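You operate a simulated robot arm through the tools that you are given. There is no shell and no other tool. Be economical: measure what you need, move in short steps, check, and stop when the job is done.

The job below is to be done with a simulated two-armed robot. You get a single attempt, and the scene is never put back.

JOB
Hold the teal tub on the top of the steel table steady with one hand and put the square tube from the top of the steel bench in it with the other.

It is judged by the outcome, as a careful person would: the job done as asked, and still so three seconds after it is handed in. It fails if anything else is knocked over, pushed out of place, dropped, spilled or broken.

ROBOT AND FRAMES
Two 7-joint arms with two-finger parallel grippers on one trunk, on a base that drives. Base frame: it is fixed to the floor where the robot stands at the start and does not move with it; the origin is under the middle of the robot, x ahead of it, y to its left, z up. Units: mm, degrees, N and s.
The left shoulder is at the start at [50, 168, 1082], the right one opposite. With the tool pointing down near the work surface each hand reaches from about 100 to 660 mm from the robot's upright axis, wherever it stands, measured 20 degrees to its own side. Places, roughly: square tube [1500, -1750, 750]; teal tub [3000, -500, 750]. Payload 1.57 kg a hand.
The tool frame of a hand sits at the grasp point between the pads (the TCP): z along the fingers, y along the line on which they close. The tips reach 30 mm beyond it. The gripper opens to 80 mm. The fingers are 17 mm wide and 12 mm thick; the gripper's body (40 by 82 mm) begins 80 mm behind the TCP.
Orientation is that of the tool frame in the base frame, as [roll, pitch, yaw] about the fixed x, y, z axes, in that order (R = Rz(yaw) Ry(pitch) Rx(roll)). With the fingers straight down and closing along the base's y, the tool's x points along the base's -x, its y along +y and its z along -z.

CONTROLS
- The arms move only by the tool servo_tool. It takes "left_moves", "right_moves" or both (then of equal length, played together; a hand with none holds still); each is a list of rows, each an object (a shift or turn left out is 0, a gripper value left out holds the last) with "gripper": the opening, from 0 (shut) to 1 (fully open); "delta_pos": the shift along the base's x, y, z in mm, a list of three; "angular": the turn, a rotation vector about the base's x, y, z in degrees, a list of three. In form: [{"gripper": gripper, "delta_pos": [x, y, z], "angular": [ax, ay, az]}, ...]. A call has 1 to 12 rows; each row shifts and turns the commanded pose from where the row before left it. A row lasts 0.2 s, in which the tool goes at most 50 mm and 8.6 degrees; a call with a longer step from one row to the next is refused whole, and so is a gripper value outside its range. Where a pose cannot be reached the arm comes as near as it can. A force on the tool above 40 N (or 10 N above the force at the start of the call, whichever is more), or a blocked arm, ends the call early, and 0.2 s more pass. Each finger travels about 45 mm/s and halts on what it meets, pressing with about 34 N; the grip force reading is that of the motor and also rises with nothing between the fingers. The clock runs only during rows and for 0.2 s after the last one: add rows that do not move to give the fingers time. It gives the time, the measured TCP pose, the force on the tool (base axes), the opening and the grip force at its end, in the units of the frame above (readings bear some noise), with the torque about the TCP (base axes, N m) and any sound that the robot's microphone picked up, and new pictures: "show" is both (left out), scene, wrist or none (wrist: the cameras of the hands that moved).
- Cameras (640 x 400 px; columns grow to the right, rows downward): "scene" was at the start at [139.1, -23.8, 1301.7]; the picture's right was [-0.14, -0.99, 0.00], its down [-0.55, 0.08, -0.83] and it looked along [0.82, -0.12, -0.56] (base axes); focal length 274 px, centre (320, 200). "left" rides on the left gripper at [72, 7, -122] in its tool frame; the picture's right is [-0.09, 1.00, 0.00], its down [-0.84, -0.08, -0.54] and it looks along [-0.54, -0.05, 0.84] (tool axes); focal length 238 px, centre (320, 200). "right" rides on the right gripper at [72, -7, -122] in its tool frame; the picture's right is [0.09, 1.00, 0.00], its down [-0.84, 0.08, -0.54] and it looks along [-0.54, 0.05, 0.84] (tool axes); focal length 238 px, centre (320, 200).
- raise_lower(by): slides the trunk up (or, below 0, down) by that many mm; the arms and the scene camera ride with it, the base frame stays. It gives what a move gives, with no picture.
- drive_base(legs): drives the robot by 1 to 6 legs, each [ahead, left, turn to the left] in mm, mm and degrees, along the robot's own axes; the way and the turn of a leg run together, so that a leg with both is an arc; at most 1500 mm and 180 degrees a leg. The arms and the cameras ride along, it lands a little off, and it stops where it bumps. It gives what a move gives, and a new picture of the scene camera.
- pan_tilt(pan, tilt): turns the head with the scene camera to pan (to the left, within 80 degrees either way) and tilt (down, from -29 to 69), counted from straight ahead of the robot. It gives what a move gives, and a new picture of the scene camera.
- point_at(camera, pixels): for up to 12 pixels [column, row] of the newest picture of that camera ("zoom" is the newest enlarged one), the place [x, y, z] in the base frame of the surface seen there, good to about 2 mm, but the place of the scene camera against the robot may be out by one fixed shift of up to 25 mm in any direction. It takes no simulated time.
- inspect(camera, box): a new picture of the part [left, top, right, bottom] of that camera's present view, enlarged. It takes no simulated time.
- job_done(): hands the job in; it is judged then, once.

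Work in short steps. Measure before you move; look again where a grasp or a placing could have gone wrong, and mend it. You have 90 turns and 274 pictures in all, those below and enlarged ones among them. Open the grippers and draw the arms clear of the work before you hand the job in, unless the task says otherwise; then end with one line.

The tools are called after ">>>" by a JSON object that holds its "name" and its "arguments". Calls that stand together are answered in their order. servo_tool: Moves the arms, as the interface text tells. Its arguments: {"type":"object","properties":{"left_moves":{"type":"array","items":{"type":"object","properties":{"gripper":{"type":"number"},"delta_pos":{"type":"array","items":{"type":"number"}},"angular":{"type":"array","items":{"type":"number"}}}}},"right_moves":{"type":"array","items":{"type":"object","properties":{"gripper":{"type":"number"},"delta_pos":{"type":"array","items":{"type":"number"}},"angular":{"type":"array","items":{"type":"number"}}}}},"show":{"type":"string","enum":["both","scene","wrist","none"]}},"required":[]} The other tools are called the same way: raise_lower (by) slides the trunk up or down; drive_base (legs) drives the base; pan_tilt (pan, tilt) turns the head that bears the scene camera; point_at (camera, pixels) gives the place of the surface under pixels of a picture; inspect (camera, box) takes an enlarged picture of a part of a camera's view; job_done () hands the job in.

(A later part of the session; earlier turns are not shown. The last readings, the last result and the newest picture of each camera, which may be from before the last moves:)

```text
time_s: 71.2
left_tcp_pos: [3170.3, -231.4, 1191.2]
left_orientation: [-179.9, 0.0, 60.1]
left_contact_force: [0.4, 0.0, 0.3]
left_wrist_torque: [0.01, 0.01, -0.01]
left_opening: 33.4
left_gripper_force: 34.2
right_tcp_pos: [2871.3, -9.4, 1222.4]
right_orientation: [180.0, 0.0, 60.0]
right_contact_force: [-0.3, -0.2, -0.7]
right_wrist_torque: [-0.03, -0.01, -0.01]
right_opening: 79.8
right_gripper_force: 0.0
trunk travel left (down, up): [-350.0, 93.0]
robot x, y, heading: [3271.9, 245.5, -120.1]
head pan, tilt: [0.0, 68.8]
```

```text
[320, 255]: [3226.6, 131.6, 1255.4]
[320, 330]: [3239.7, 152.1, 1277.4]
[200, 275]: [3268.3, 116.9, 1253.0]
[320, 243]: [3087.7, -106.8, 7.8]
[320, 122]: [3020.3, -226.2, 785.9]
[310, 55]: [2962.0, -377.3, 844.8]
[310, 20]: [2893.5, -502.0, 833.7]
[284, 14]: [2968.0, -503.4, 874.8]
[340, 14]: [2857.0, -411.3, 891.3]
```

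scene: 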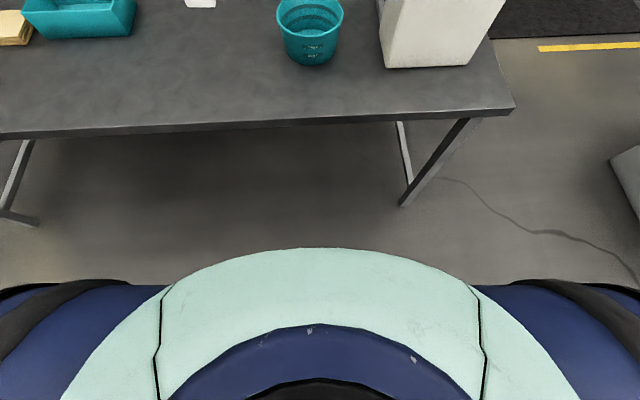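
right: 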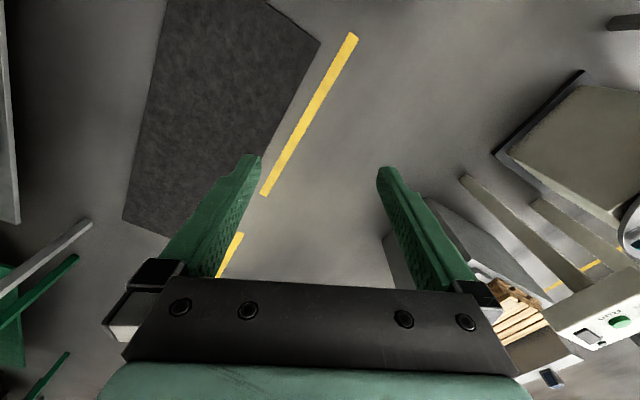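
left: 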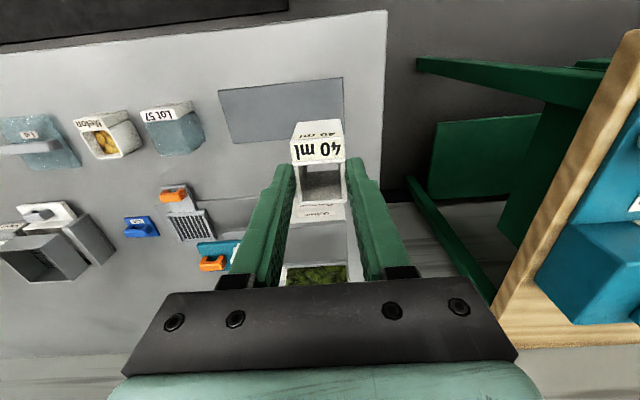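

Only the trunk front (120 mm ahead) is in sight and I earlier stood 360 mm from the bench safely. I drive to about 340 mm from the table edge, turned to heading -135°.

>>> {"name": "drive_base", "arguments": {"legs": [[0, 195, -15], [130, 35, 0]]}}

>>> {"name": "pan_tilt", "arguments": {"pan": 0, "tilt": 50}}

```text
time_s: 74.5
left_tcp_pos: [3135.6, -424.7, 1191.1]
left_orientation: [-180.0, 0.1, 44.9]
left_contact_force: [0.3, 0.7, -0.8]
left_wrist_torque: [0.01, 0.03, -0.02]
left_opening: 33.4
left_gripper_force: 34.6
right_tcp_pos: [2905.9, -133.2, 1221.1]
right_orientation: [180.0, -0.1, 45.0]
right_contact_force: [-0.8, -0.1, 0.1]
right_wrist_torque: [-0.01, -0.02, 0.0]
right_opening: 80.3
right_gripper_force: 0.1
trunk travel left (down, up): [-350.0, 93.0]
robot x, y, heading: [3358.2, 8.7, -135.1]
head pan, tilt: [0.0, 68.8]
```

scene: 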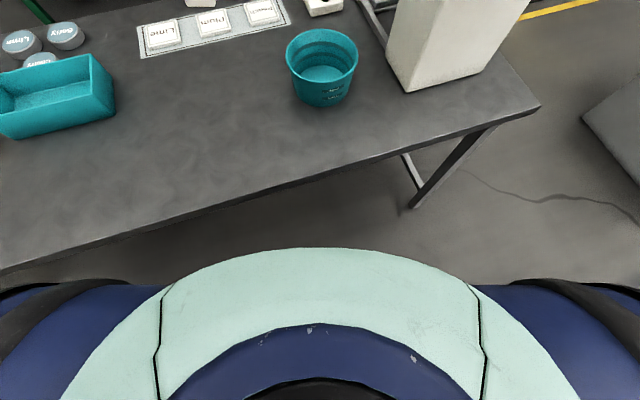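

```text
time_s: 75.3
left_tcp_pos: [3136.3, -424.2, 1190.8]
left_orientation: [-180.0, 0.1, 44.8]
left_contact_force: [-0.5, -0.6, 0.0]
left_wrist_torque: [-0.01, 0.03, 0.01]
left_opening: 33.3
left_gripper_force: 33.9
right_tcp_pos: [2905.0, -130.6, 1220.5]
right_orientation: [180.0, 0.0, 44.9]
right_contact_force: [0.0, 0.1, 0.1]
right_wrist_torque: [0.0, 0.01, 0.01]
right_opening: 80.0
right_gripper_force: 0.0
trunk travel left (down, up): [-350.0, 93.0]
robot x, y, heading: [3358.4, 5.3, -135.2]
head pan, tilt: [0.0, 50.0]
```

scene: 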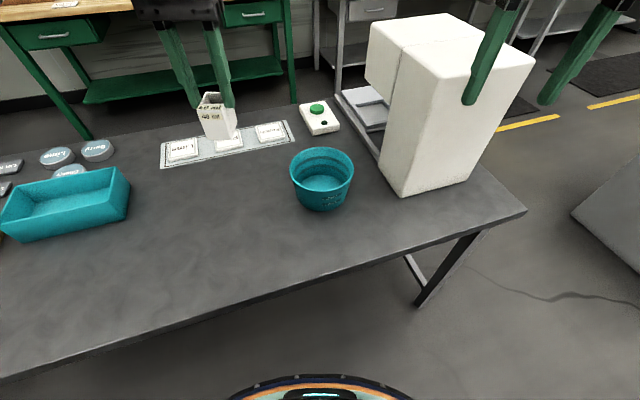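

The tub now lies about 619 mm ahead. I bring the right hand forward to look down at the tub with its wrist camera, keeping clear of the machine.

>>> {"name": "servo_tool", "arguments": {"right_moves": [{"delta_pos": [10, -40, -20]}, {"delta_pos": [10, -40, -20]}, {"delta_pos": [10, -40, -20]}, {"delta_pos": [10, -40, -20]}, {}]}}

>>> {"name": "inspect", "arguments": {"camera": "scene", "box": [240, 20, 560, 220]}}

```text
time_s: 76.5
left_tcp_pos: [3135.4, -422.4, 1190.4]
left_orientation: [179.9, 0.2, 44.9]
left_contact_force: [-0.6, 0.0, -0.2]
left_wrist_torque: [0.0, -0.01, 0.0]
left_opening: 33.6
left_gripper_force: 34.4
right_tcp_pos: [2947.1, -290.8, 1142.0]
right_orientation: [179.9, 0.1, 44.9]
right_contact_force: [0.1, 0.7, -0.4]
right_wrist_torque: [0.0, -0.03, 0.03]
right_opening: 80.2
right_gripper_force: 0.0
trunk travel left (down, up): [-350.0, 93.0]
robot x, y, heading: [3362.0, 5.0, -135.3]
head pan, tilt: [0.0, 50.0]
```

scene: 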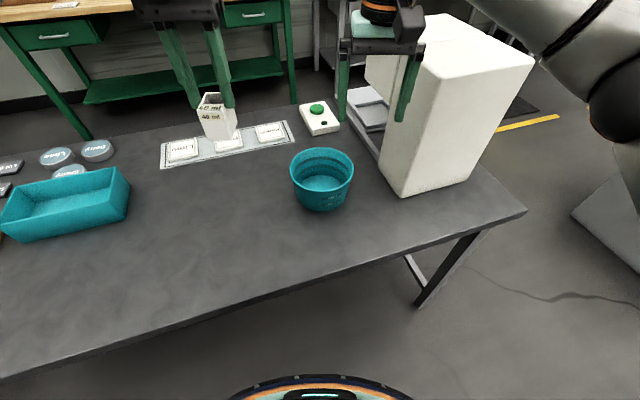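
right: 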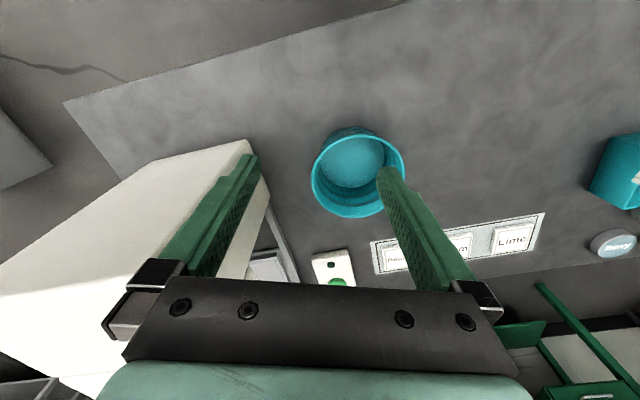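

```text
2.00 times, centred on (400, 120) of scene
```

zoom: 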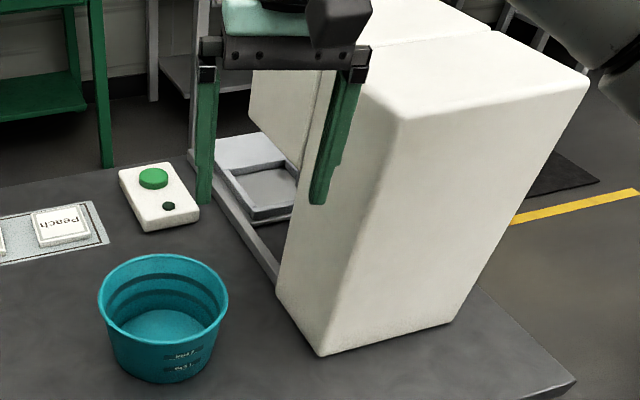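

The tub shows in the right wrist view at (355,170), the machine at left. I measure rim and floor with this camera.

>>> {"name": "point_at", "arguments": {"camera": "right", "pixels": [[314, 168], [322, 150], [340, 136], [372, 136], [316, 188], [330, 205], [350, 212], [400, 160], [350, 165], [345, 150], [248, 142], [262, 180]]}}

```text
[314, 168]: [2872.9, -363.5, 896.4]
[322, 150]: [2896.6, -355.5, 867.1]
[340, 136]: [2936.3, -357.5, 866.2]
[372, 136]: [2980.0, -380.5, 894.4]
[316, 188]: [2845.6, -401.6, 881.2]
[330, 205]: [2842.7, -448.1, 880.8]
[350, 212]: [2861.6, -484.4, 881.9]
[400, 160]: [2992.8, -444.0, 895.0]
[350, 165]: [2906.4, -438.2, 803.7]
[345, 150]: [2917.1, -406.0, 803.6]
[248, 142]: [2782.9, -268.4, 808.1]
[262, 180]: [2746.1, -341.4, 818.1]
```

The tub's floor is at z 804 and rim at 896. I zoom for a better fit of the rim circle.

>>> {"name": "inspect", "arguments": {"camera": "right", "box": [280, 110, 440, 230]}}

```text
3.33 times, centred on (360, 170) of right
```

zoom: 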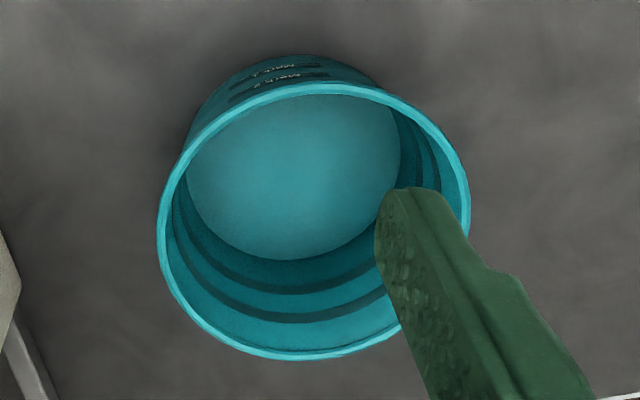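

>>> {"name": "point_at", "arguments": {"camera": "zoom", "pixels": [[163, 215], [172, 175], [215, 121], [310, 88], [385, 98], [440, 140], [466, 200], [163, 255], [200, 325], [300, 356], [390, 333], [300, 170]]}}

```text
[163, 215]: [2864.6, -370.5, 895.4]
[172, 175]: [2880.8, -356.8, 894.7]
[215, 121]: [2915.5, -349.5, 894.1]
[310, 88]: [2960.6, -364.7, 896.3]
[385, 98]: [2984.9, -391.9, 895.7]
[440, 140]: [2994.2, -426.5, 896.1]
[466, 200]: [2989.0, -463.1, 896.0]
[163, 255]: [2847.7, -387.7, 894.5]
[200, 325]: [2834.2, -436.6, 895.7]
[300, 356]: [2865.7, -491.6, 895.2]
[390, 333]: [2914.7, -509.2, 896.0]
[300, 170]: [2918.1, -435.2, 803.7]
```

Fit: tub centre (2914,-430), rim radius 80, rim z 896, floor z 804. I'll grip the near (+y) rim with the right hand, away from the machine: yaw it -40° and lean it 8° outward, then come above the rim.

>>> {"name": "servo_tool", "arguments": {"right_moves": [{"angular": [0, 0, -8]}, {"angular": [0, 0, -8]}, {"angular": [0, 0, -8]}, {"angular": [0, 0, -8]}, {"angular": [0, 0, -8]}, {"angular": [-8, 0, 0]}, {"delta_pos": [-10, -10, -40]}, {"delta_pos": [-10, -15, -40]}, {"delta_pos": [-10, -15, -40]}, {"delta_pos": [-9, -22, -40]}, {}]}}

>>> {"name": "inspect", "arguments": {"camera": "scene", "box": [200, 40, 520, 240]}}

```text
time_s: 78.9
left_tcp_pos: [3136.6, -423.5, 1191.5]
left_orientation: [-179.9, 0.1, 44.8]
left_contact_force: [-0.3, -0.2, -0.3]
left_wrist_torque: [-0.03, 0.01, 0.0]
left_opening: 33.6
left_gripper_force: 33.7
right_tcp_pos: [2908.2, -351.8, 980.3]
right_orientation: [172.0, 0.7, 4.8]
right_contact_force: [0.4, -0.4, 1.4]
right_wrist_torque: [-0.02, 0.0, -0.01]
right_opening: 80.1
right_gripper_force: 0.1
trunk travel left (down, up): [-350.0, 93.0]
robot x, y, heading: [3359.2, 4.2, -135.3]
head pan, tilt: [0.0, 50.0]
```

scene: 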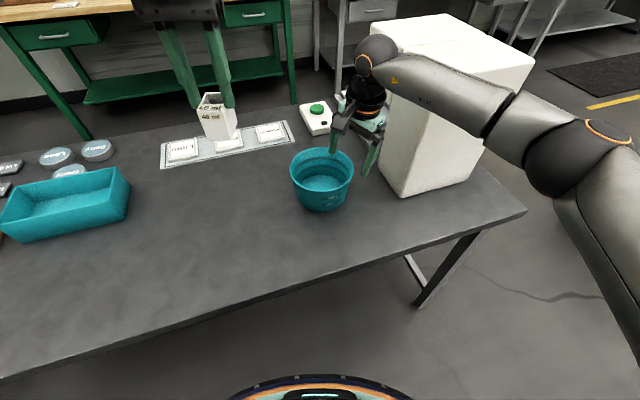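
right: 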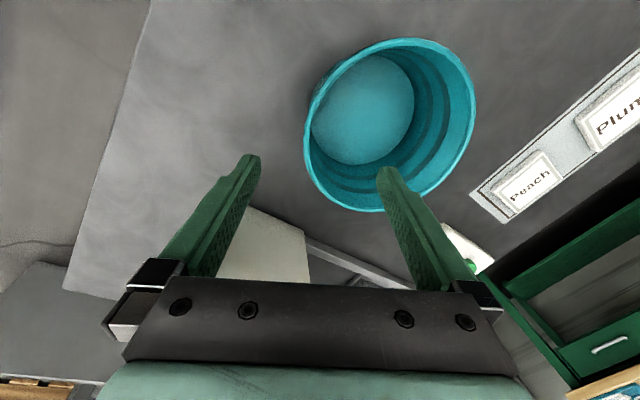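

```text
2.00 times, centred on (360, 140) of scene
```

zoom: 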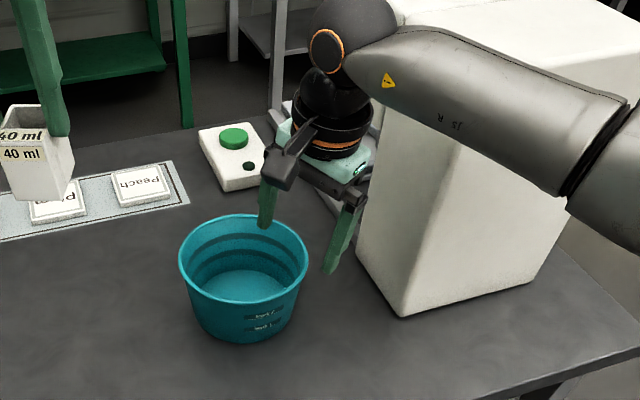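

The fingers straddle the near rim as planned. I check the forearm's clearance to the machine by measuring points.

>>> {"name": "point_at", "arguments": {"camera": "scene", "pixels": [[470, 130], [430, 100], [500, 150], [400, 100], [460, 140], [440, 130], [440, 60], [500, 60], [395, 70]]}}

>>> {"name": "point_at", "arguments": {"camera": "right", "pixels": [[308, 130], [312, 170], [330, 75], [345, 207], [370, 130], [400, 42], [472, 110], [300, 230]]}}

```text
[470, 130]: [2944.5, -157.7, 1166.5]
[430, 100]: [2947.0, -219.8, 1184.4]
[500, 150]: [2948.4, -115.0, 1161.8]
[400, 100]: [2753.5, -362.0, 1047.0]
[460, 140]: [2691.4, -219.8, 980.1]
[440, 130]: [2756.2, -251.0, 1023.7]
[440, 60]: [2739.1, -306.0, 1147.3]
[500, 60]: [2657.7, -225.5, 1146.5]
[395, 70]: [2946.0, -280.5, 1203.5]
```

```text
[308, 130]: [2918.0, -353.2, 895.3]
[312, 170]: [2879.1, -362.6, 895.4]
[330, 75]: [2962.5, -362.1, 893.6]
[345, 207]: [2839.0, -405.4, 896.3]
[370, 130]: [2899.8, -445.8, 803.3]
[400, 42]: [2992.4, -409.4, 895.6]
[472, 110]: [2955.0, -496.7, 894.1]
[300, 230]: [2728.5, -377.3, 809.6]
```

The forearm is about 100 mm clear of the machine. I descend to z≈880 and close on the rim gently.

>>> {"name": "servo_tool", "arguments": {"right_moves": [{"delta_pos": [0, 0, -40]}, {"delta_pos": [0, 0, -40]}, {"delta_pos": [0, 0, -18]}, {"gripper": 0.5}, {"gripper": 0.5}, {"gripper": 0.3}, {"gripper": 0.3}, {}]}}

>>> {"name": "inspect", "arguments": {"camera": "scene", "box": [240, 80, 432, 220]}}

```text
time_s: 80.7
left_tcp_pos: [3137.5, -422.8, 1190.5]
left_orientation: [180.0, 0.2, 44.9]
left_contact_force: [-0.6, -0.4, -0.7]
left_wrist_torque: [0.03, 0.02, -0.03]
left_opening: 33.2
left_gripper_force: 33.8
right_tcp_pos: [2906.8, -352.3, 882.6]
right_orientation: [171.9, 0.7, 4.8]
right_contact_force: [0.7, 0.1, -0.4]
right_wrist_torque: [-0.02, -0.01, 0.01]
right_opening: 23.7
right_gripper_force: 0.1
trunk travel left (down, up): [-350.0, 93.0]
robot x, y, heading: [3361.3, 5.3, -135.0]
head pan, tilt: [0.0, 50.0]
```

scene: 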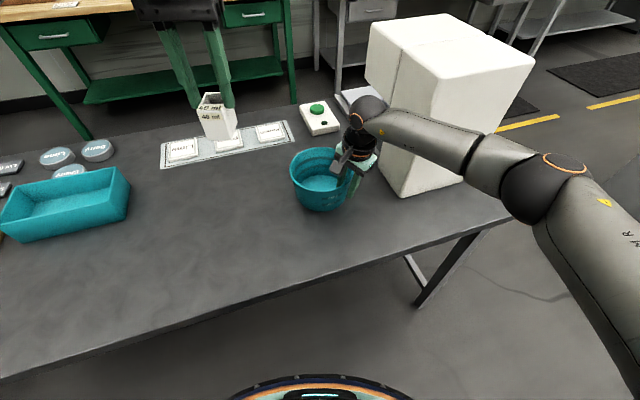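
right: 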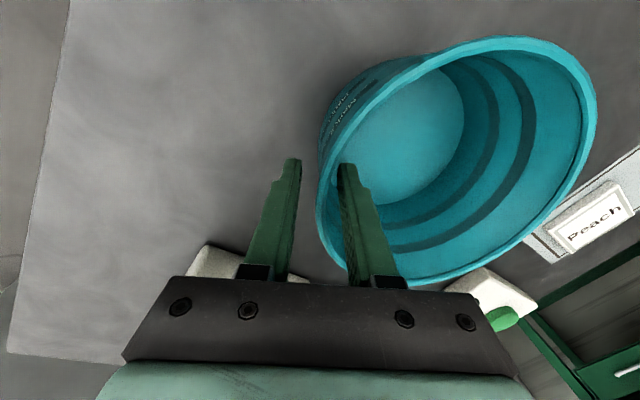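

```text
2.86 times, centred on (336, 150) of scene
```

zoom: 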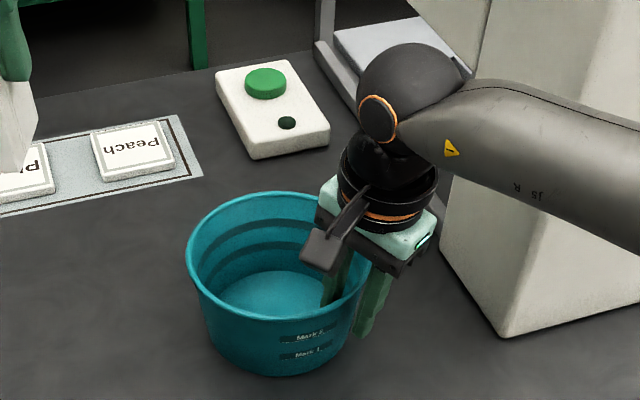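

The rim lies between the pads (wrist image columns 300–340). I close fully on it.

>>> {"name": "servo_tool", "arguments": {"right_moves": [{"gripper": 0.15}, {"gripper": 0.1}, {"gripper": 0.05}, {"gripper": 0}, {"gripper": 0}, {"gripper": 0}, {}]}}

>>> {"name": "inspect", "arguments": {"camera": "right", "box": [220, 20, 620, 300]}}

```text
time_s: 82.3
left_tcp_pos: [3137.4, -423.2, 1191.9]
left_orientation: [-180.0, 0.1, 44.9]
left_contact_force: [0.5, 0.1, -0.5]
left_wrist_torque: [-0.01, -0.02, 0.0]
left_opening: 33.6
left_gripper_force: 34.7
right_tcp_pos: [2907.3, -352.0, 882.8]
right_orientation: [171.9, 0.7, 4.8]
right_contact_force: [-0.7, -1.1, 0.1]
right_wrist_torque: [0.03, 0.01, 0.0]
right_opening: 2.3
right_gripper_force: 23.7
trunk travel left (down, up): [-350.0, 93.0]
robot x, y, heading: [3363.2, 5.9, -135.2]
head pan, tilt: [0.0, 50.0]
```

scene: 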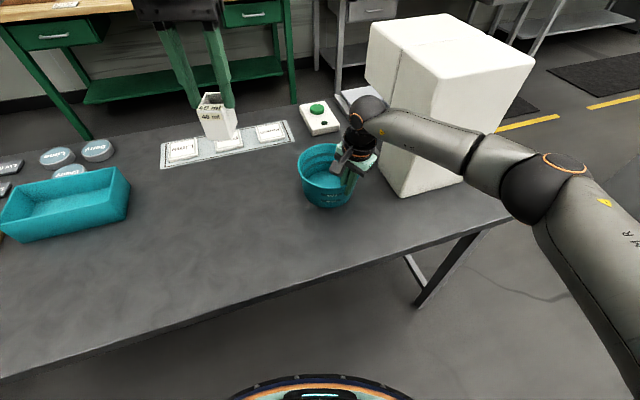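
right: 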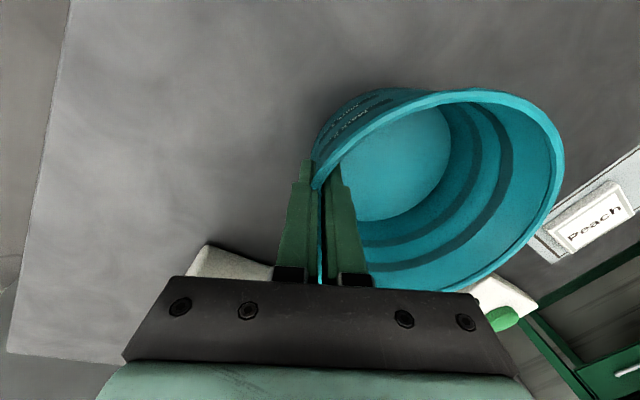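

```text
1.43 times, centred on (420, 160) of right
```

zoom: 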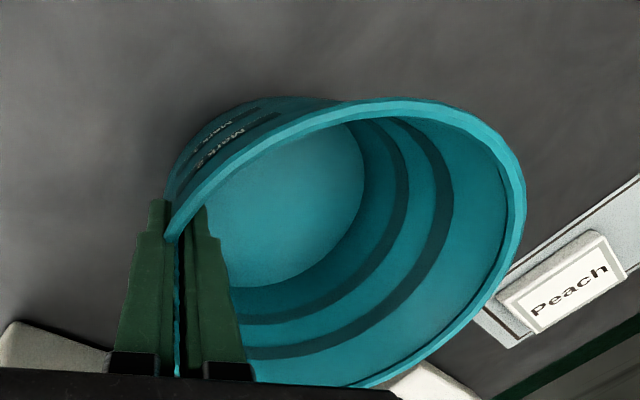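

The wall (2.3 mm) is gripped; the tub slid slightly. I re-measure its rim and floor for the new centre and any tilt.

>>> {"name": "point_at", "arguments": {"camera": "right", "pixels": [[320, 180], [355, 132], [400, 103], [470, 91], [530, 115], [560, 165], [550, 210], [500, 268], [400, 150], [370, 200], [440, 130]]}}

```text
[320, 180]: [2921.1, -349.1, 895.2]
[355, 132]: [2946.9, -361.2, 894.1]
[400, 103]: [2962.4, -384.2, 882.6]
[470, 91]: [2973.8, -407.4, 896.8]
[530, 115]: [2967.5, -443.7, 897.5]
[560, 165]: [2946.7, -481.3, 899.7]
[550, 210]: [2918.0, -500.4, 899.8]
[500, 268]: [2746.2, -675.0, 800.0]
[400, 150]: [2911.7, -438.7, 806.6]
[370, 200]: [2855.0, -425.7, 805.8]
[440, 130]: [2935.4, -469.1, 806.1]
```

The tub's far rim is ~4 mm high (a 2° tilt), centre now near (2896,-425). I level it by turning the right hand +1.8° about x, and turn the left hand -45° in yaw and bring it in from the side at a safe height.

>>> {"name": "servo_tool", "arguments": {"right_moves": [{"angular": [1.8, 0, 0]}, {}, {}, {}, {}, {}, {}, {}, {}, {}, {}], "left_moves": [{"angular": [0, 0, -8]}, {"angular": [0, 0, -8]}, {"angular": [0, 0, -8]}, {"angular": [0, 0, -8]}, {"angular": [0, 0, -8]}, {"angular": [0, 0, -5], "delta_pos": [-20, -5, -30]}, {"delta_pos": [-35, -5, -30]}, {"delta_pos": [-35, -5, -30]}, {"delta_pos": [-35, -5, -25]}, {"delta_pos": [-35, -5, -25]}, {}]}}

```text
time_s: 84.7
left_tcp_pos: [3082.7, -432.6, 1131.0]
left_orientation: [180.0, 0.2, 0.1]
left_contact_force: [0.8, 0.6, 0.7]
left_wrist_torque: [0.0, -0.02, -0.02]
left_opening: 33.4
left_gripper_force: 33.7
left hand out of reach, approached as far as the arm can: row 8, 9, 10
right_tcp_pos: [2907.5, -352.1, 882.6]
right_orientation: [173.8, 0.7, 4.8]
right_contact_force: [0.4, 0.9, -0.4]
right_wrist_torque: [0.06, 0.01, -0.01]
right_opening: 2.2
right_gripper_force: 23.7
trunk travel left (down, up): [-350.0, 93.0]
robot x, y, heading: [3358.7, 4.6, -135.3]
head pan, tilt: [0.0, 50.0]
```

scene: 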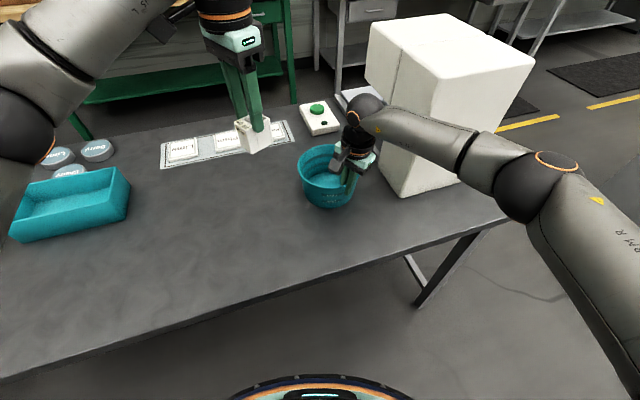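
right: 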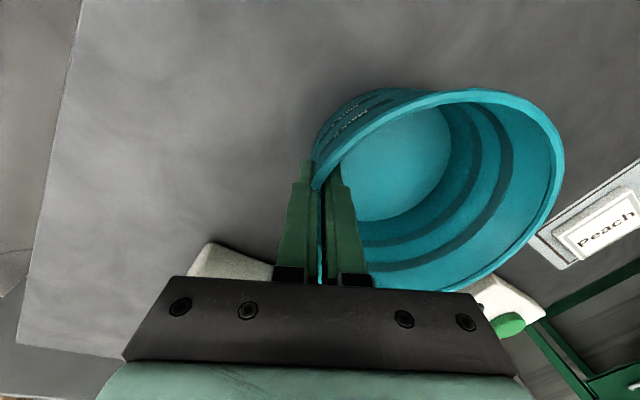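
left: 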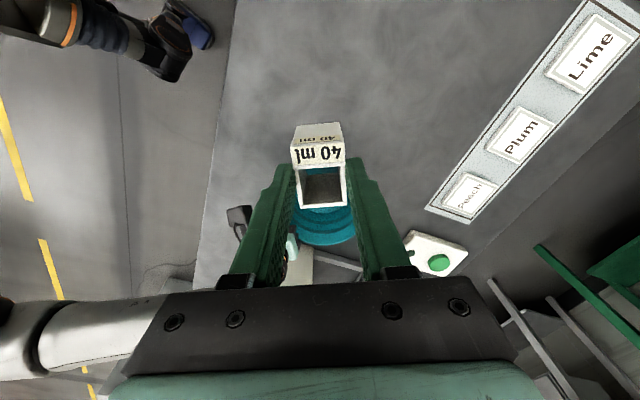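

The left hand was stopped at its reach limit at (3083,-433). Before choosing how to get nearer, I look at what the left camera shows of the robot's own base at its upper left corner.

>>> {"name": "inspect", "arguments": {"camera": "left", "box": [0, 0, 320, 200]}}

>>> {"name": "point_at", "arguments": {"camera": "left", "pixels": [[95, 30], [170, 55], [200, 35], [60, 20], [225, 20], [120, 35], [20, 5]]}}

```text
2.00 times, centred on (160, 100) of left
```

zoom: 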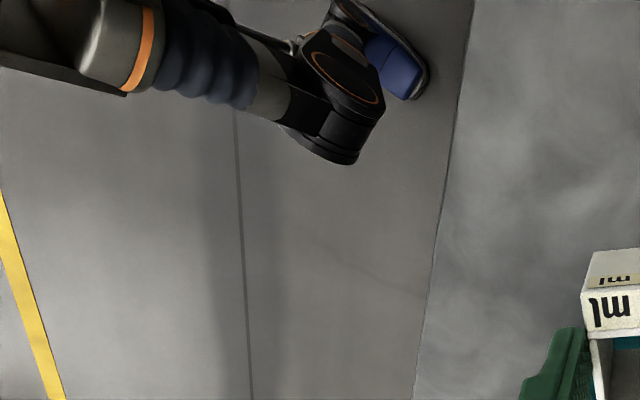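

```text
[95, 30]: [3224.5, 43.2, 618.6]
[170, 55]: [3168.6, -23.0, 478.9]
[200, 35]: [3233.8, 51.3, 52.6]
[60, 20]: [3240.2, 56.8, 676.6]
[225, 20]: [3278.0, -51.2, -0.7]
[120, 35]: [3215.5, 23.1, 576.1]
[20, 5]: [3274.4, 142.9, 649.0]
```

The picture reveals the robot's legs: the knee reaches only about 160 mm ahead, at z 480, so I can stand nearer the table. I release the tub, lift the right hand and draw the left back.

>>> {"name": "servo_tool", "arguments": {"right_moves": [{"gripper": 0.4}, {"gripper": 0.4}, {"gripper": 0.4}, {"delta_pos": [0, 2, 20]}, {"delta_pos": [0, 4, 40]}, {"delta_pos": [0, 4, 40]}, {"delta_pos": [0, 0, 40]}, {}], "left_moves": [{}, {}, {}, {"delta_pos": [20, 0, 20]}, {"delta_pos": [20, 0, 20]}, {}, {}, {}], "show": "scene"}}

>>> {"name": "point_at", "arguments": {"camera": "scene", "pixels": [[324, 145], [300, 178], [326, 186]]}}

```text
time_s: 86.5
left_tcp_pos: [3120.4, -430.4, 1171.9]
left_orientation: [-180.0, 0.1, 0.0]
left_contact_force: [-0.2, 0.6, 0.8]
left_wrist_torque: [-0.01, 0.03, -0.02]
left_opening: 33.5
left_gripper_force: 33.5
right_tcp_pos: [2907.1, -343.8, 1024.4]
right_orientation: [173.8, 0.5, 4.9]
right_contact_force: [-0.6, -0.4, 0.3]
right_wrist_torque: [0.03, 0.02, -0.06]
right_opening: 32.0
right_gripper_force: 0.0
trunk travel left (down, up): [-350.0, 93.0]
robot x, y, heading: [3360.6, 5.6, -135.1]
head pan, tilt: [0.0, 50.0]
```

scene: 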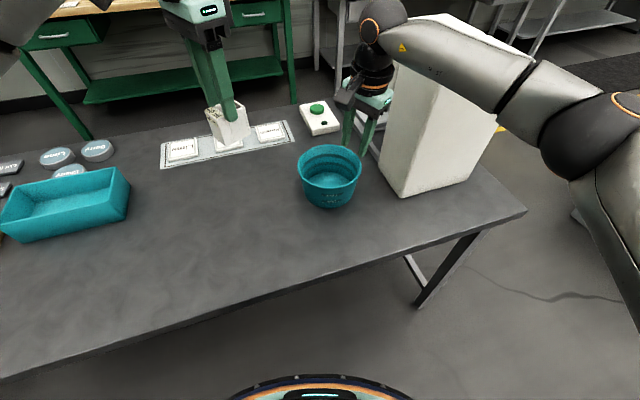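

```text
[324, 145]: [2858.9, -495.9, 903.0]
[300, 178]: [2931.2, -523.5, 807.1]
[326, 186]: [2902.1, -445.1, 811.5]
```

The tub stands flat again. I retract the right hand back and up, bring both yaws nearer neutral (right +20°, left +25°), and then drive 90 mm closer.

>>> {"name": "servo_tool", "arguments": {"right_moves": [{"delta_pos": [15, 15, 30]}, {"delta_pos": [25, 25, 30]}, {"delta_pos": [25, 25, 30], "angular": [0, 0, 7]}, {"angular": [0, 0, 7]}, {"angular": [0, 0, 6]}], "left_moves": [{"angular": [0, 0, 7]}, {"angular": [0, 0, 7]}, {"angular": [0, 0, 7]}, {"angular": [0, 0, 4]}, {}], "show": "none"}}

>>> {"name": "drive_base", "arguments": {"legs": [[50, 0, 0], [40, 0, 0]]}}

```text
time_s: 87.7
left_tcp_pos: [3123.1, -432.2, 1171.9]
left_orientation: [-180.0, 0.1, 24.9]
left_contact_force: [0.2, -0.7, -0.2]
left_wrist_torque: [0.02, 0.01, 0.02]
left_opening: 33.4
left_gripper_force: 34.1
right_tcp_pos: [2972.3, -276.9, 1113.4]
right_orientation: [173.8, 0.6, 24.8]
right_contact_force: [0.4, 0.3, -0.1]
right_wrist_torque: [0.03, 0.02, 0.03]
right_opening: 32.1
right_gripper_force: 0.0
trunk travel left (down, up): [-350.0, 93.0]
robot x, y, heading: [3358.2, 6.4, -135.2]
head pan, tilt: [0.0, 50.0]
```

```text
time_s: 89.1
left_tcp_pos: [3058.7, -496.7, 1170.3]
left_orientation: [179.9, 0.0, 24.9]
left_contact_force: [-0.6, 0.1, -0.2]
left_wrist_torque: [0.04, -0.01, 0.04]
left_opening: 33.5
left_gripper_force: 34.2
right_tcp_pos: [2908.3, -341.8, 1112.7]
right_orientation: [173.7, 0.5, 24.9]
right_contact_force: [-0.3, -0.2, 0.1]
right_wrist_torque: [0.04, -0.03, -0.05]
right_opening: 31.9
right_gripper_force: 0.1
trunk travel left (down, up): [-350.0, 93.0]
robot x, y, heading: [3297.6, -57.3, -135.1]
head pan, tilt: [0.0, 50.0]
```

scene: 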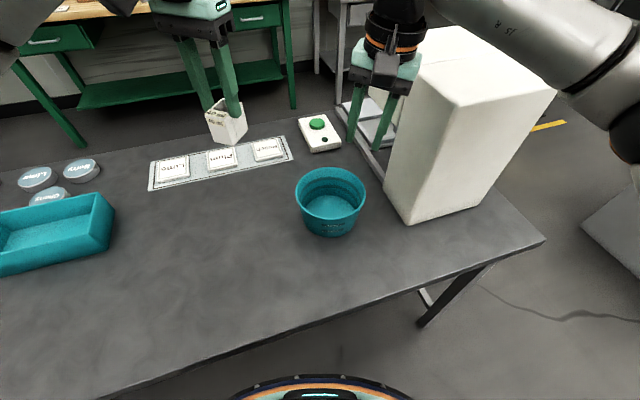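

No bump. I shift the right hand aside and test that the left hand reaches above the tub at z≈1010.

>>> {"name": "servo_tool", "arguments": {"right_moves": [{"delta_pos": [5, 35, 10]}, {"delta_pos": [5, 15, 10]}, {}, {}, {}, {}], "left_moves": [{}, {"delta_pos": [-30, 10, -35]}, {"delta_pos": [-30, 10, -35]}, {"delta_pos": [-30, 10, -35]}, {"delta_pos": [-30, 10, -35]}, {"delta_pos": [-14, 7, -20]}]}}

```text
time_s: 90.5
left_tcp_pos: [2924.1, -449.1, 1009.5]
left_orientation: [-179.9, 0.2, 25.1]
left_contact_force: [0.1, 0.2, 0.0]
left_wrist_torque: [0.01, 0.02, 0.01]
left_opening: 33.8
left_gripper_force: 34.2
right_tcp_pos: [2918.7, -290.7, 1132.9]
right_orientation: [173.8, 0.6, 24.8]
right_contact_force: [-0.1, -0.2, -0.2]
right_wrist_torque: [-0.07, 0.0, 0.0]
right_opening: 32.0
right_gripper_force: 0.0
trunk travel left (down, up): [-350.0, 93.0]
robot x, y, heading: [3298.5, -57.2, -135.2]
head pan, tilt: [0.0, 50.0]
```

scene: 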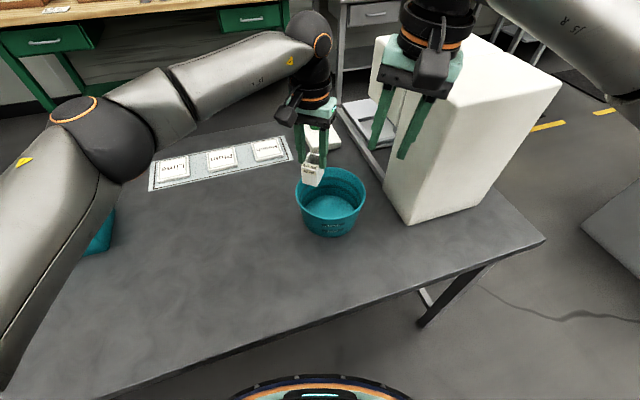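
right: 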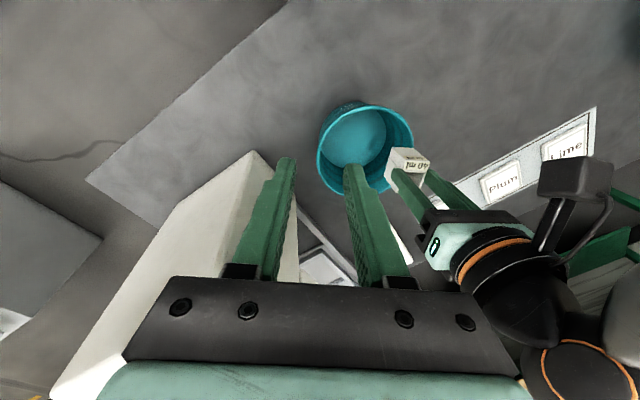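
left: 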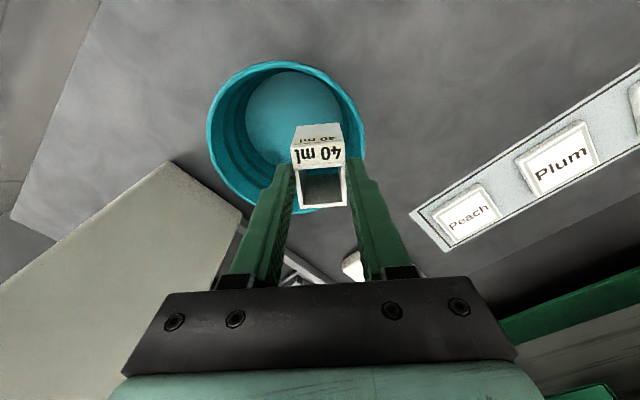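

The left hand reaches. I measure the tub's rim anew from the left camera.

>>> {"name": "inspect", "arguments": {"camera": "left", "box": [190, 40, 398, 230]}}

>>> {"name": "point_at", "arguments": {"camera": "left", "pixels": [[209, 130], [214, 105], [240, 76], [287, 63], [330, 76], [358, 108], [364, 140], [213, 155], [230, 185], [262, 206], [280, 110]]}}

```text
2.11 times, centred on (294, 135) of left
```

zoom: 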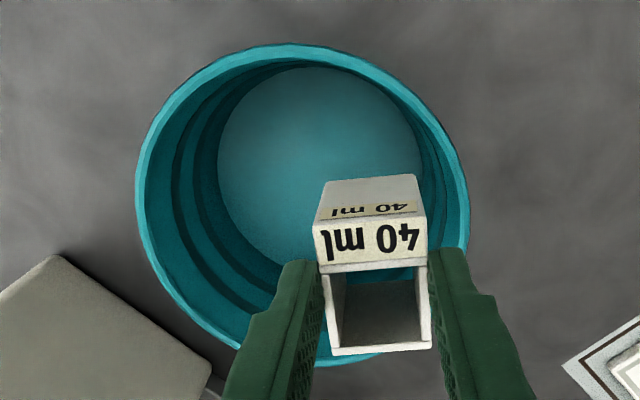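

```text
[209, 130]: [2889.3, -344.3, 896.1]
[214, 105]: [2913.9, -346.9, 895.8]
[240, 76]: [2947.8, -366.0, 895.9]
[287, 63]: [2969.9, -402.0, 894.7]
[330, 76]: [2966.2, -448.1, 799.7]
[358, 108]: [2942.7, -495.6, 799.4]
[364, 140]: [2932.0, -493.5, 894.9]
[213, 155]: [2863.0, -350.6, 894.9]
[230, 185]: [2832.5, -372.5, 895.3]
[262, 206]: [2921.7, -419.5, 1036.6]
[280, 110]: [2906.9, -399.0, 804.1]
```

Tub centre is (2895,-423), radius 79. I move the left hand aside, then bring the right hand above its new grip point (2863,-355) and check the forearm.

>>> {"name": "servo_tool", "arguments": {"left_moves": [{"delta_pos": [30, -30, 25]}, {"delta_pos": [30, -30, 25]}, {}, {}, {}, {}, {}], "right_moves": [{}, {}, {"delta_pos": [-14, -16, -35]}, {"delta_pos": [-14, -16, -35]}, {"delta_pos": [-14, -16, -40]}, {"delta_pos": [-14, -16, -43]}, {}]}}

>>> {"name": "inspect", "arguments": {"camera": "scene", "box": [240, 20, 560, 220]}}

```text
time_s: 92.1
left_tcp_pos: [2986.8, -508.7, 1061.5]
left_orientation: [179.9, 0.2, 24.9]
left_contact_force: [0.1, 0.1, -1.0]
left_wrist_torque: [0.0, 0.03, 0.02]
left_opening: 33.3
left_gripper_force: 34.3
right_tcp_pos: [2863.0, -355.7, 980.4]
right_orientation: [173.8, 0.6, 24.9]
right_contact_force: [-0.4, 0.5, -0.2]
right_wrist_torque: [-0.03, 0.01, -0.01]
right_opening: 32.1
right_gripper_force: 0.0
trunk travel left (down, up): [-350.0, 93.0]
robot x, y, heading: [3294.6, -59.4, -135.2]
head pan, tilt: [0.0, 50.0]
```

scene: 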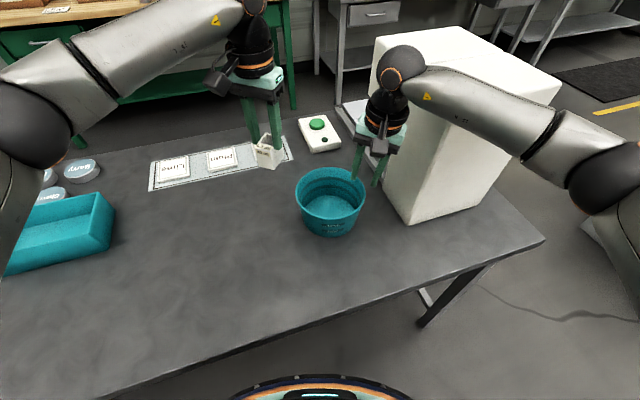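
right: 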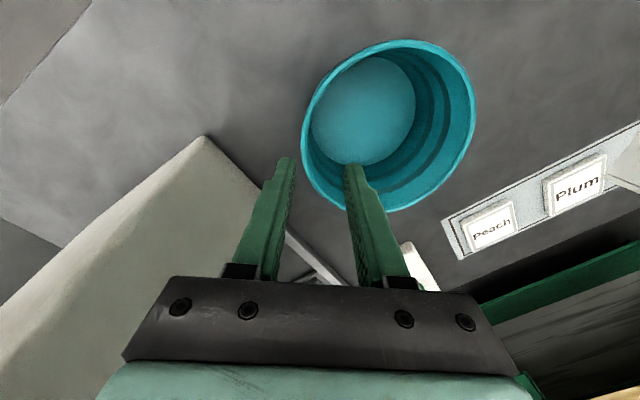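
left: 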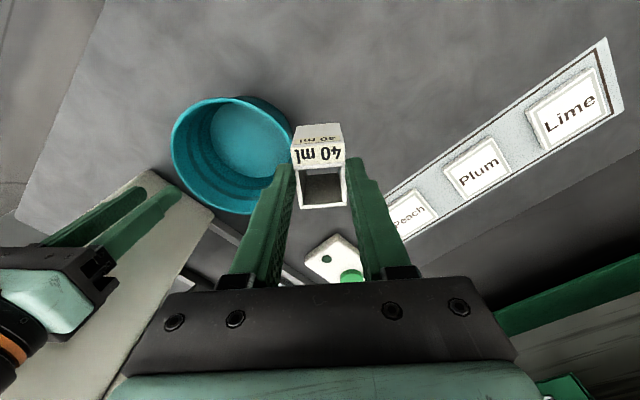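

```text
2.00 times, centred on (400, 120) of scene
```

zoom: 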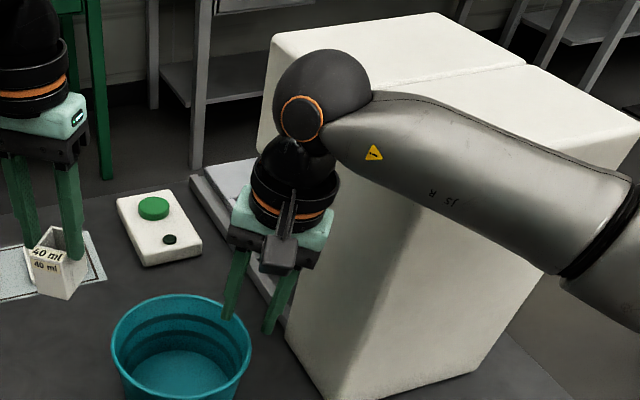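

>>> {"name": "point_at", "arguments": {"camera": "scene", "pixels": [[430, 105], [470, 130], [510, 140], [510, 160], [405, 85], [450, 90], [395, 60], [520, 155], [440, 120]]}}

>>> {"name": "point_at", "arguments": {"camera": "right", "pixels": [[303, 140], [308, 100], [320, 185], [345, 58], [205, 140], [255, 190], [130, 230]]}}

```text
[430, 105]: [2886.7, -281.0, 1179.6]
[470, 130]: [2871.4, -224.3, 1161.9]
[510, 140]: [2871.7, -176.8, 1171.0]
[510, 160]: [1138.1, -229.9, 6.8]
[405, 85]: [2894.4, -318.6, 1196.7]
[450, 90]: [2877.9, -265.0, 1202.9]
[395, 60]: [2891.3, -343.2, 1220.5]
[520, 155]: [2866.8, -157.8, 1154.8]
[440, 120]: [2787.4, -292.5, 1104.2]
```

```text
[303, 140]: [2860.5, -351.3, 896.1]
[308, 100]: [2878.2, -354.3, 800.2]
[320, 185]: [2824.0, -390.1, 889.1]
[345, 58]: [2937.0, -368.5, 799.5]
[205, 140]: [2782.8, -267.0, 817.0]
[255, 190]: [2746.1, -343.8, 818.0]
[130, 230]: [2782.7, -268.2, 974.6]
```

The right forearm's far side would come within about 10 mm of the machine corner (2783,-267) on descent, so I don't go down here. I draw the right hand up and back, and turn the base 15° clockwise to swing the forearm away.

>>> {"name": "servo_tool", "arguments": {"right_moves": [{"delta_pos": [5, 0, 45]}, {"delta_pos": [20, 10, 40]}, {"delta_pos": [25, 30, 30]}, {"delta_pos": [25, 35, 25]}, {"delta_pos": [25, 35, 20]}], "left_moves": [{"delta_pos": [0, 0, 20]}, {"delta_pos": [20, -10, 20]}, {"delta_pos": [20, -10, 20]}, {"delta_pos": [0, 0, 10]}, {}], "show": "none"}}

>>> {"name": "drive_base", "arguments": {"legs": [[0, 0, -15]]}}

```text
time_s: 93.3
left_tcp_pos: [3027.1, -527.8, 1132.3]
left_orientation: [-179.9, 0.1, 24.9]
left_contact_force: [-0.9, 0.2, 0.3]
left_wrist_torque: [0.04, 0.05, 0.01]
left_opening: 33.5
left_gripper_force: 34.2
right_tcp_pos: [2963.6, -244.9, 1140.5]
right_orientation: [173.8, 0.6, 24.9]
right_contact_force: [0.2, 0.8, -0.7]
right_wrist_torque: [0.0, 0.02, -0.02]
right_opening: 32.0
right_gripper_force: 0.0
trunk travel left (down, up): [-350.0, 93.0]
robot x, y, heading: [3296.8, -55.1, -135.0]
head pan, tilt: [0.0, 50.0]
```

```text
time_s: 94.6
left_tcp_pos: [2913.2, -441.9, 1131.2]
left_orientation: [180.0, 0.0, 9.9]
left_contact_force: [-0.8, -0.6, 0.5]
left_wrist_torque: [-0.02, 0.02, -0.02]
left_opening: 33.8
left_gripper_force: 33.8
right_tcp_pos: [2925.3, -154.4, 1140.9]
right_orientation: [173.8, 0.7, 10.0]
right_contact_force: [-0.2, -0.4, -0.1]
right_wrist_torque: [-0.04, -0.02, -0.02]
right_opening: 31.9
right_gripper_force: 0.1
trunk travel left (down, up): [-350.0, 93.0]
robot x, y, heading: [3295.5, -58.3, -149.8]
head pan, tilt: [0.0, 50.0]
```

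scene: 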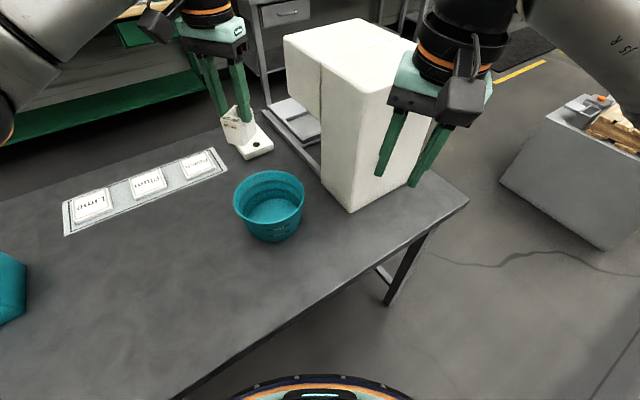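

The hands now point well. I move the left hand aside and bring the right hand above the near rim at (2900,-348), yawed a further -14°.

>>> {"name": "servo_tool", "arguments": {"left_moves": [{"delta_pos": [25, -25, 0], "angular": [0, 0, -5]}, {"delta_pos": [25, -25, 0], "angular": [0, 0, -5]}, {}, {}, {}, {}, {}], "right_moves": [{"angular": [0, 0, -7]}, {"angular": [0, 0, -7]}, {"delta_pos": [-5, -40, -28]}, {"delta_pos": [-5, -40, -28]}, {"delta_pos": [-5, -38, -35]}, {"delta_pos": [-5, -38, -35]}, {"delta_pos": [-5, -38, -35]}]}}

>>> {"name": "inspect", "arguments": {"camera": "scene", "box": [200, 20, 520, 220]}}

```text
refused: row 5 steps farther than a row can; nothing moved
```

```text
2.00 times, centred on (360, 120) of scene
```

zoom: 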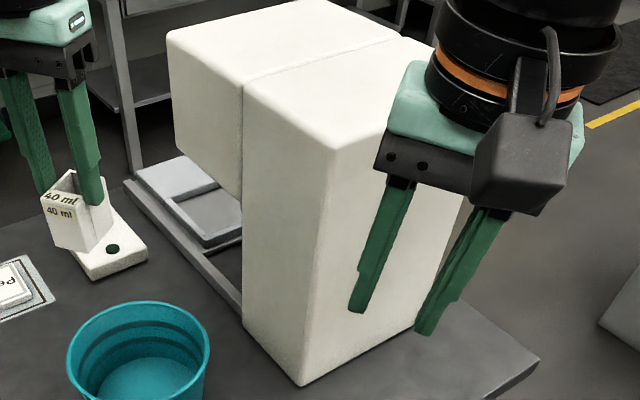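

The call was refused for an overlong step, so I split it into smaller rows.

>>> {"name": "servo_tool", "arguments": {"left_moves": [{"delta_pos": [25, -25, 0], "angular": [0, 0, -5]}, {"delta_pos": [25, -25, 0], "angular": [0, 0, -5]}, {}, {}, {}, {}, {}, {}], "right_moves": [{"angular": [0, 0, -7]}, {"angular": [0, 0, -7]}, {"delta_pos": [-5, -35, -20]}, {"delta_pos": [-5, -35, -20]}, {"delta_pos": [-5, -35, -30]}, {"delta_pos": [-5, -35, -30]}, {"delta_pos": [-5, -35, -30]}, {"delta_pos": [0, -19, -31]}]}}

>>> {"name": "inspect", "arguments": {"camera": "scene", "box": [200, 20, 520, 220]}}

```text
time_s: 96.4
left_tcp_pos: [2962.3, -493.4, 1130.1]
left_orientation: [-180.0, 0.2, -0.1]
left_contact_force: [-0.3, -0.1, 0.2]
left_wrist_torque: [-0.03, 0.03, 0.02]
left_opening: 33.4
left_gripper_force: 34.1
right_tcp_pos: [2900.9, -347.2, 979.4]
right_orientation: [173.8, 0.7, -4.0]
right_contact_force: [-0.3, 0.5, 0.5]
right_wrist_torque: [-0.02, 0.0, 0.01]
right_opening: 32.0
right_gripper_force: 0.1
trunk travel left (down, up): [-350.0, 93.0]
robot x, y, heading: [3294.3, -58.2, -150.2]
head pan, tilt: [0.0, 50.0]
```

scene: 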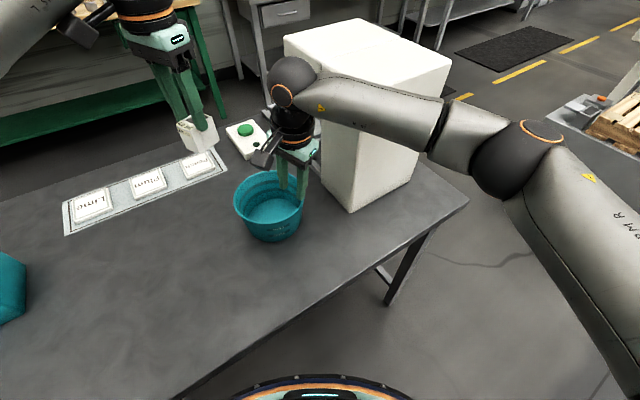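
right: 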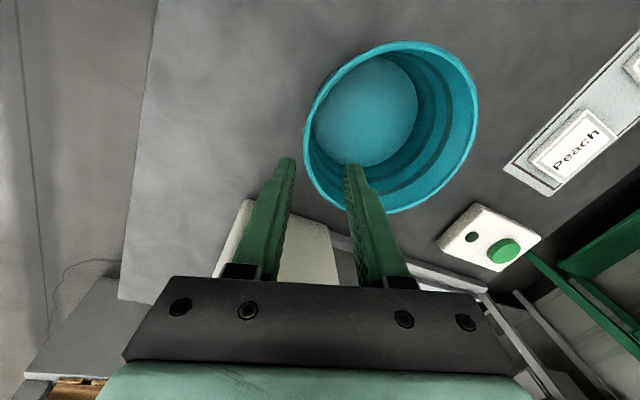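
left: 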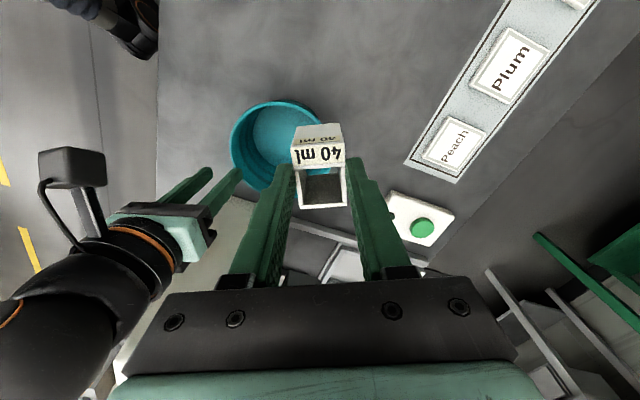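

```text
2.00 times, centred on (360, 120) of scene
```

zoom: 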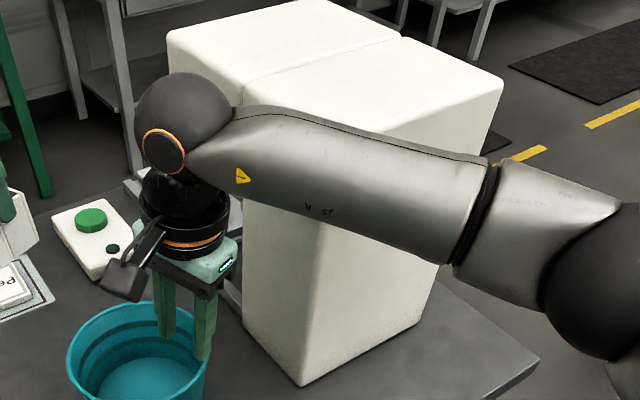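

I check forearm clearance and the rim's position again before descending.

>>> {"name": "point_at", "arguments": {"camera": "scene", "pixels": [[340, 105], [360, 130], [400, 140], [420, 130], [310, 90], [300, 75], [370, 165]]}}

>>> {"name": "point_at", "arguments": {"camera": "right", "pixels": [[304, 150], [310, 115], [308, 170], [325, 80], [470, 75], [455, 170], [370, 120], [248, 205]]}}

```text
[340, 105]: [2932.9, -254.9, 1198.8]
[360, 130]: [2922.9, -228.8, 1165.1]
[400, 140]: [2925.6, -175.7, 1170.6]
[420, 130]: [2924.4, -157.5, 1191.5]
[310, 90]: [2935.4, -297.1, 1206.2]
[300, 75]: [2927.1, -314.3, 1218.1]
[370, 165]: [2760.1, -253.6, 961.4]
```

```text
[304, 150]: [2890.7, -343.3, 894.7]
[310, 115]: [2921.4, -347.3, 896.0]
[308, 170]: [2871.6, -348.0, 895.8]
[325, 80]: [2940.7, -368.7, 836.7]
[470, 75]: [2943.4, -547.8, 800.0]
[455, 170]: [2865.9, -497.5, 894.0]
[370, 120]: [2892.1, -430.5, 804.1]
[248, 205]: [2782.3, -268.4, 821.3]
```

There is some 45 mm clearance to the machine, and the wall lies at y≈-347, in line with the TCP. I descend and close slowly.

>>> {"name": "servo_tool", "arguments": {"right_moves": [{"delta_pos": [0, 0, -40]}, {"delta_pos": [0, 0, -35]}, {"delta_pos": [0, 0, -22]}, {}, {"gripper": 0.2}, {"gripper": 0.15}, {"gripper": 0.1}], "show": "wrist"}}

>>> {"name": "inspect", "arguments": {"camera": "right", "box": [240, 100, 440, 290]}}

```text
time_s: 98.0
left_tcp_pos: [2962.7, -491.7, 1130.3]
left_orientation: [180.0, 0.1, -0.1]
left_contact_force: [0.6, -0.4, -0.1]
left_wrist_torque: [-0.01, -0.01, -0.04]
left_opening: 33.6
left_gripper_force: 34.3
right_tcp_pos: [2900.3, -347.6, 881.8]
right_orientation: [173.8, 0.6, -4.0]
right_contact_force: [0.7, 0.4, -0.4]
right_wrist_torque: [0.01, 0.03, 0.04]
right_opening: 7.9
right_gripper_force: 0.0
trunk travel left (down, up): [-350.0, 93.0]
robot x, y, heading: [3298.3, -55.9, -150.1]
head pan, tilt: [0.0, 50.0]
```

right: 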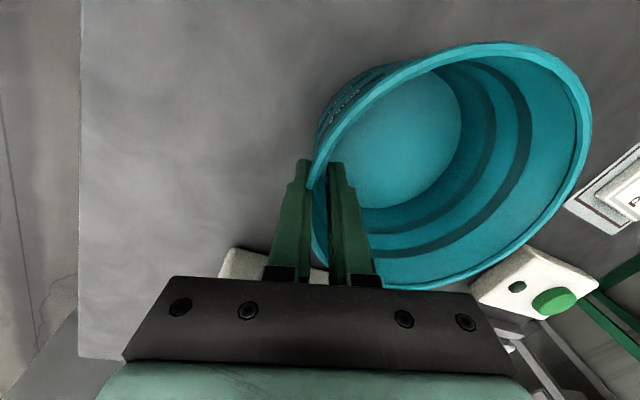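

```text
2.11 times, centred on (340, 195) of right
```

zoom: 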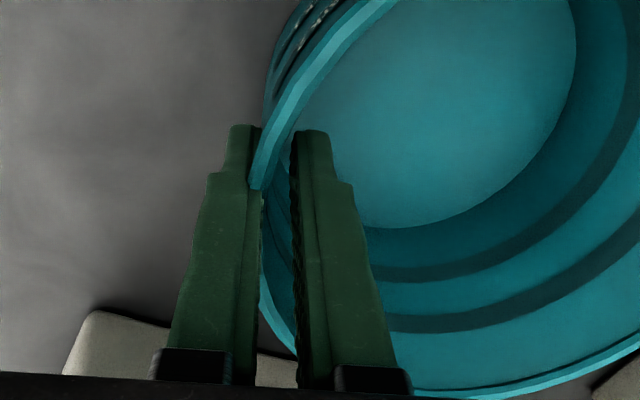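

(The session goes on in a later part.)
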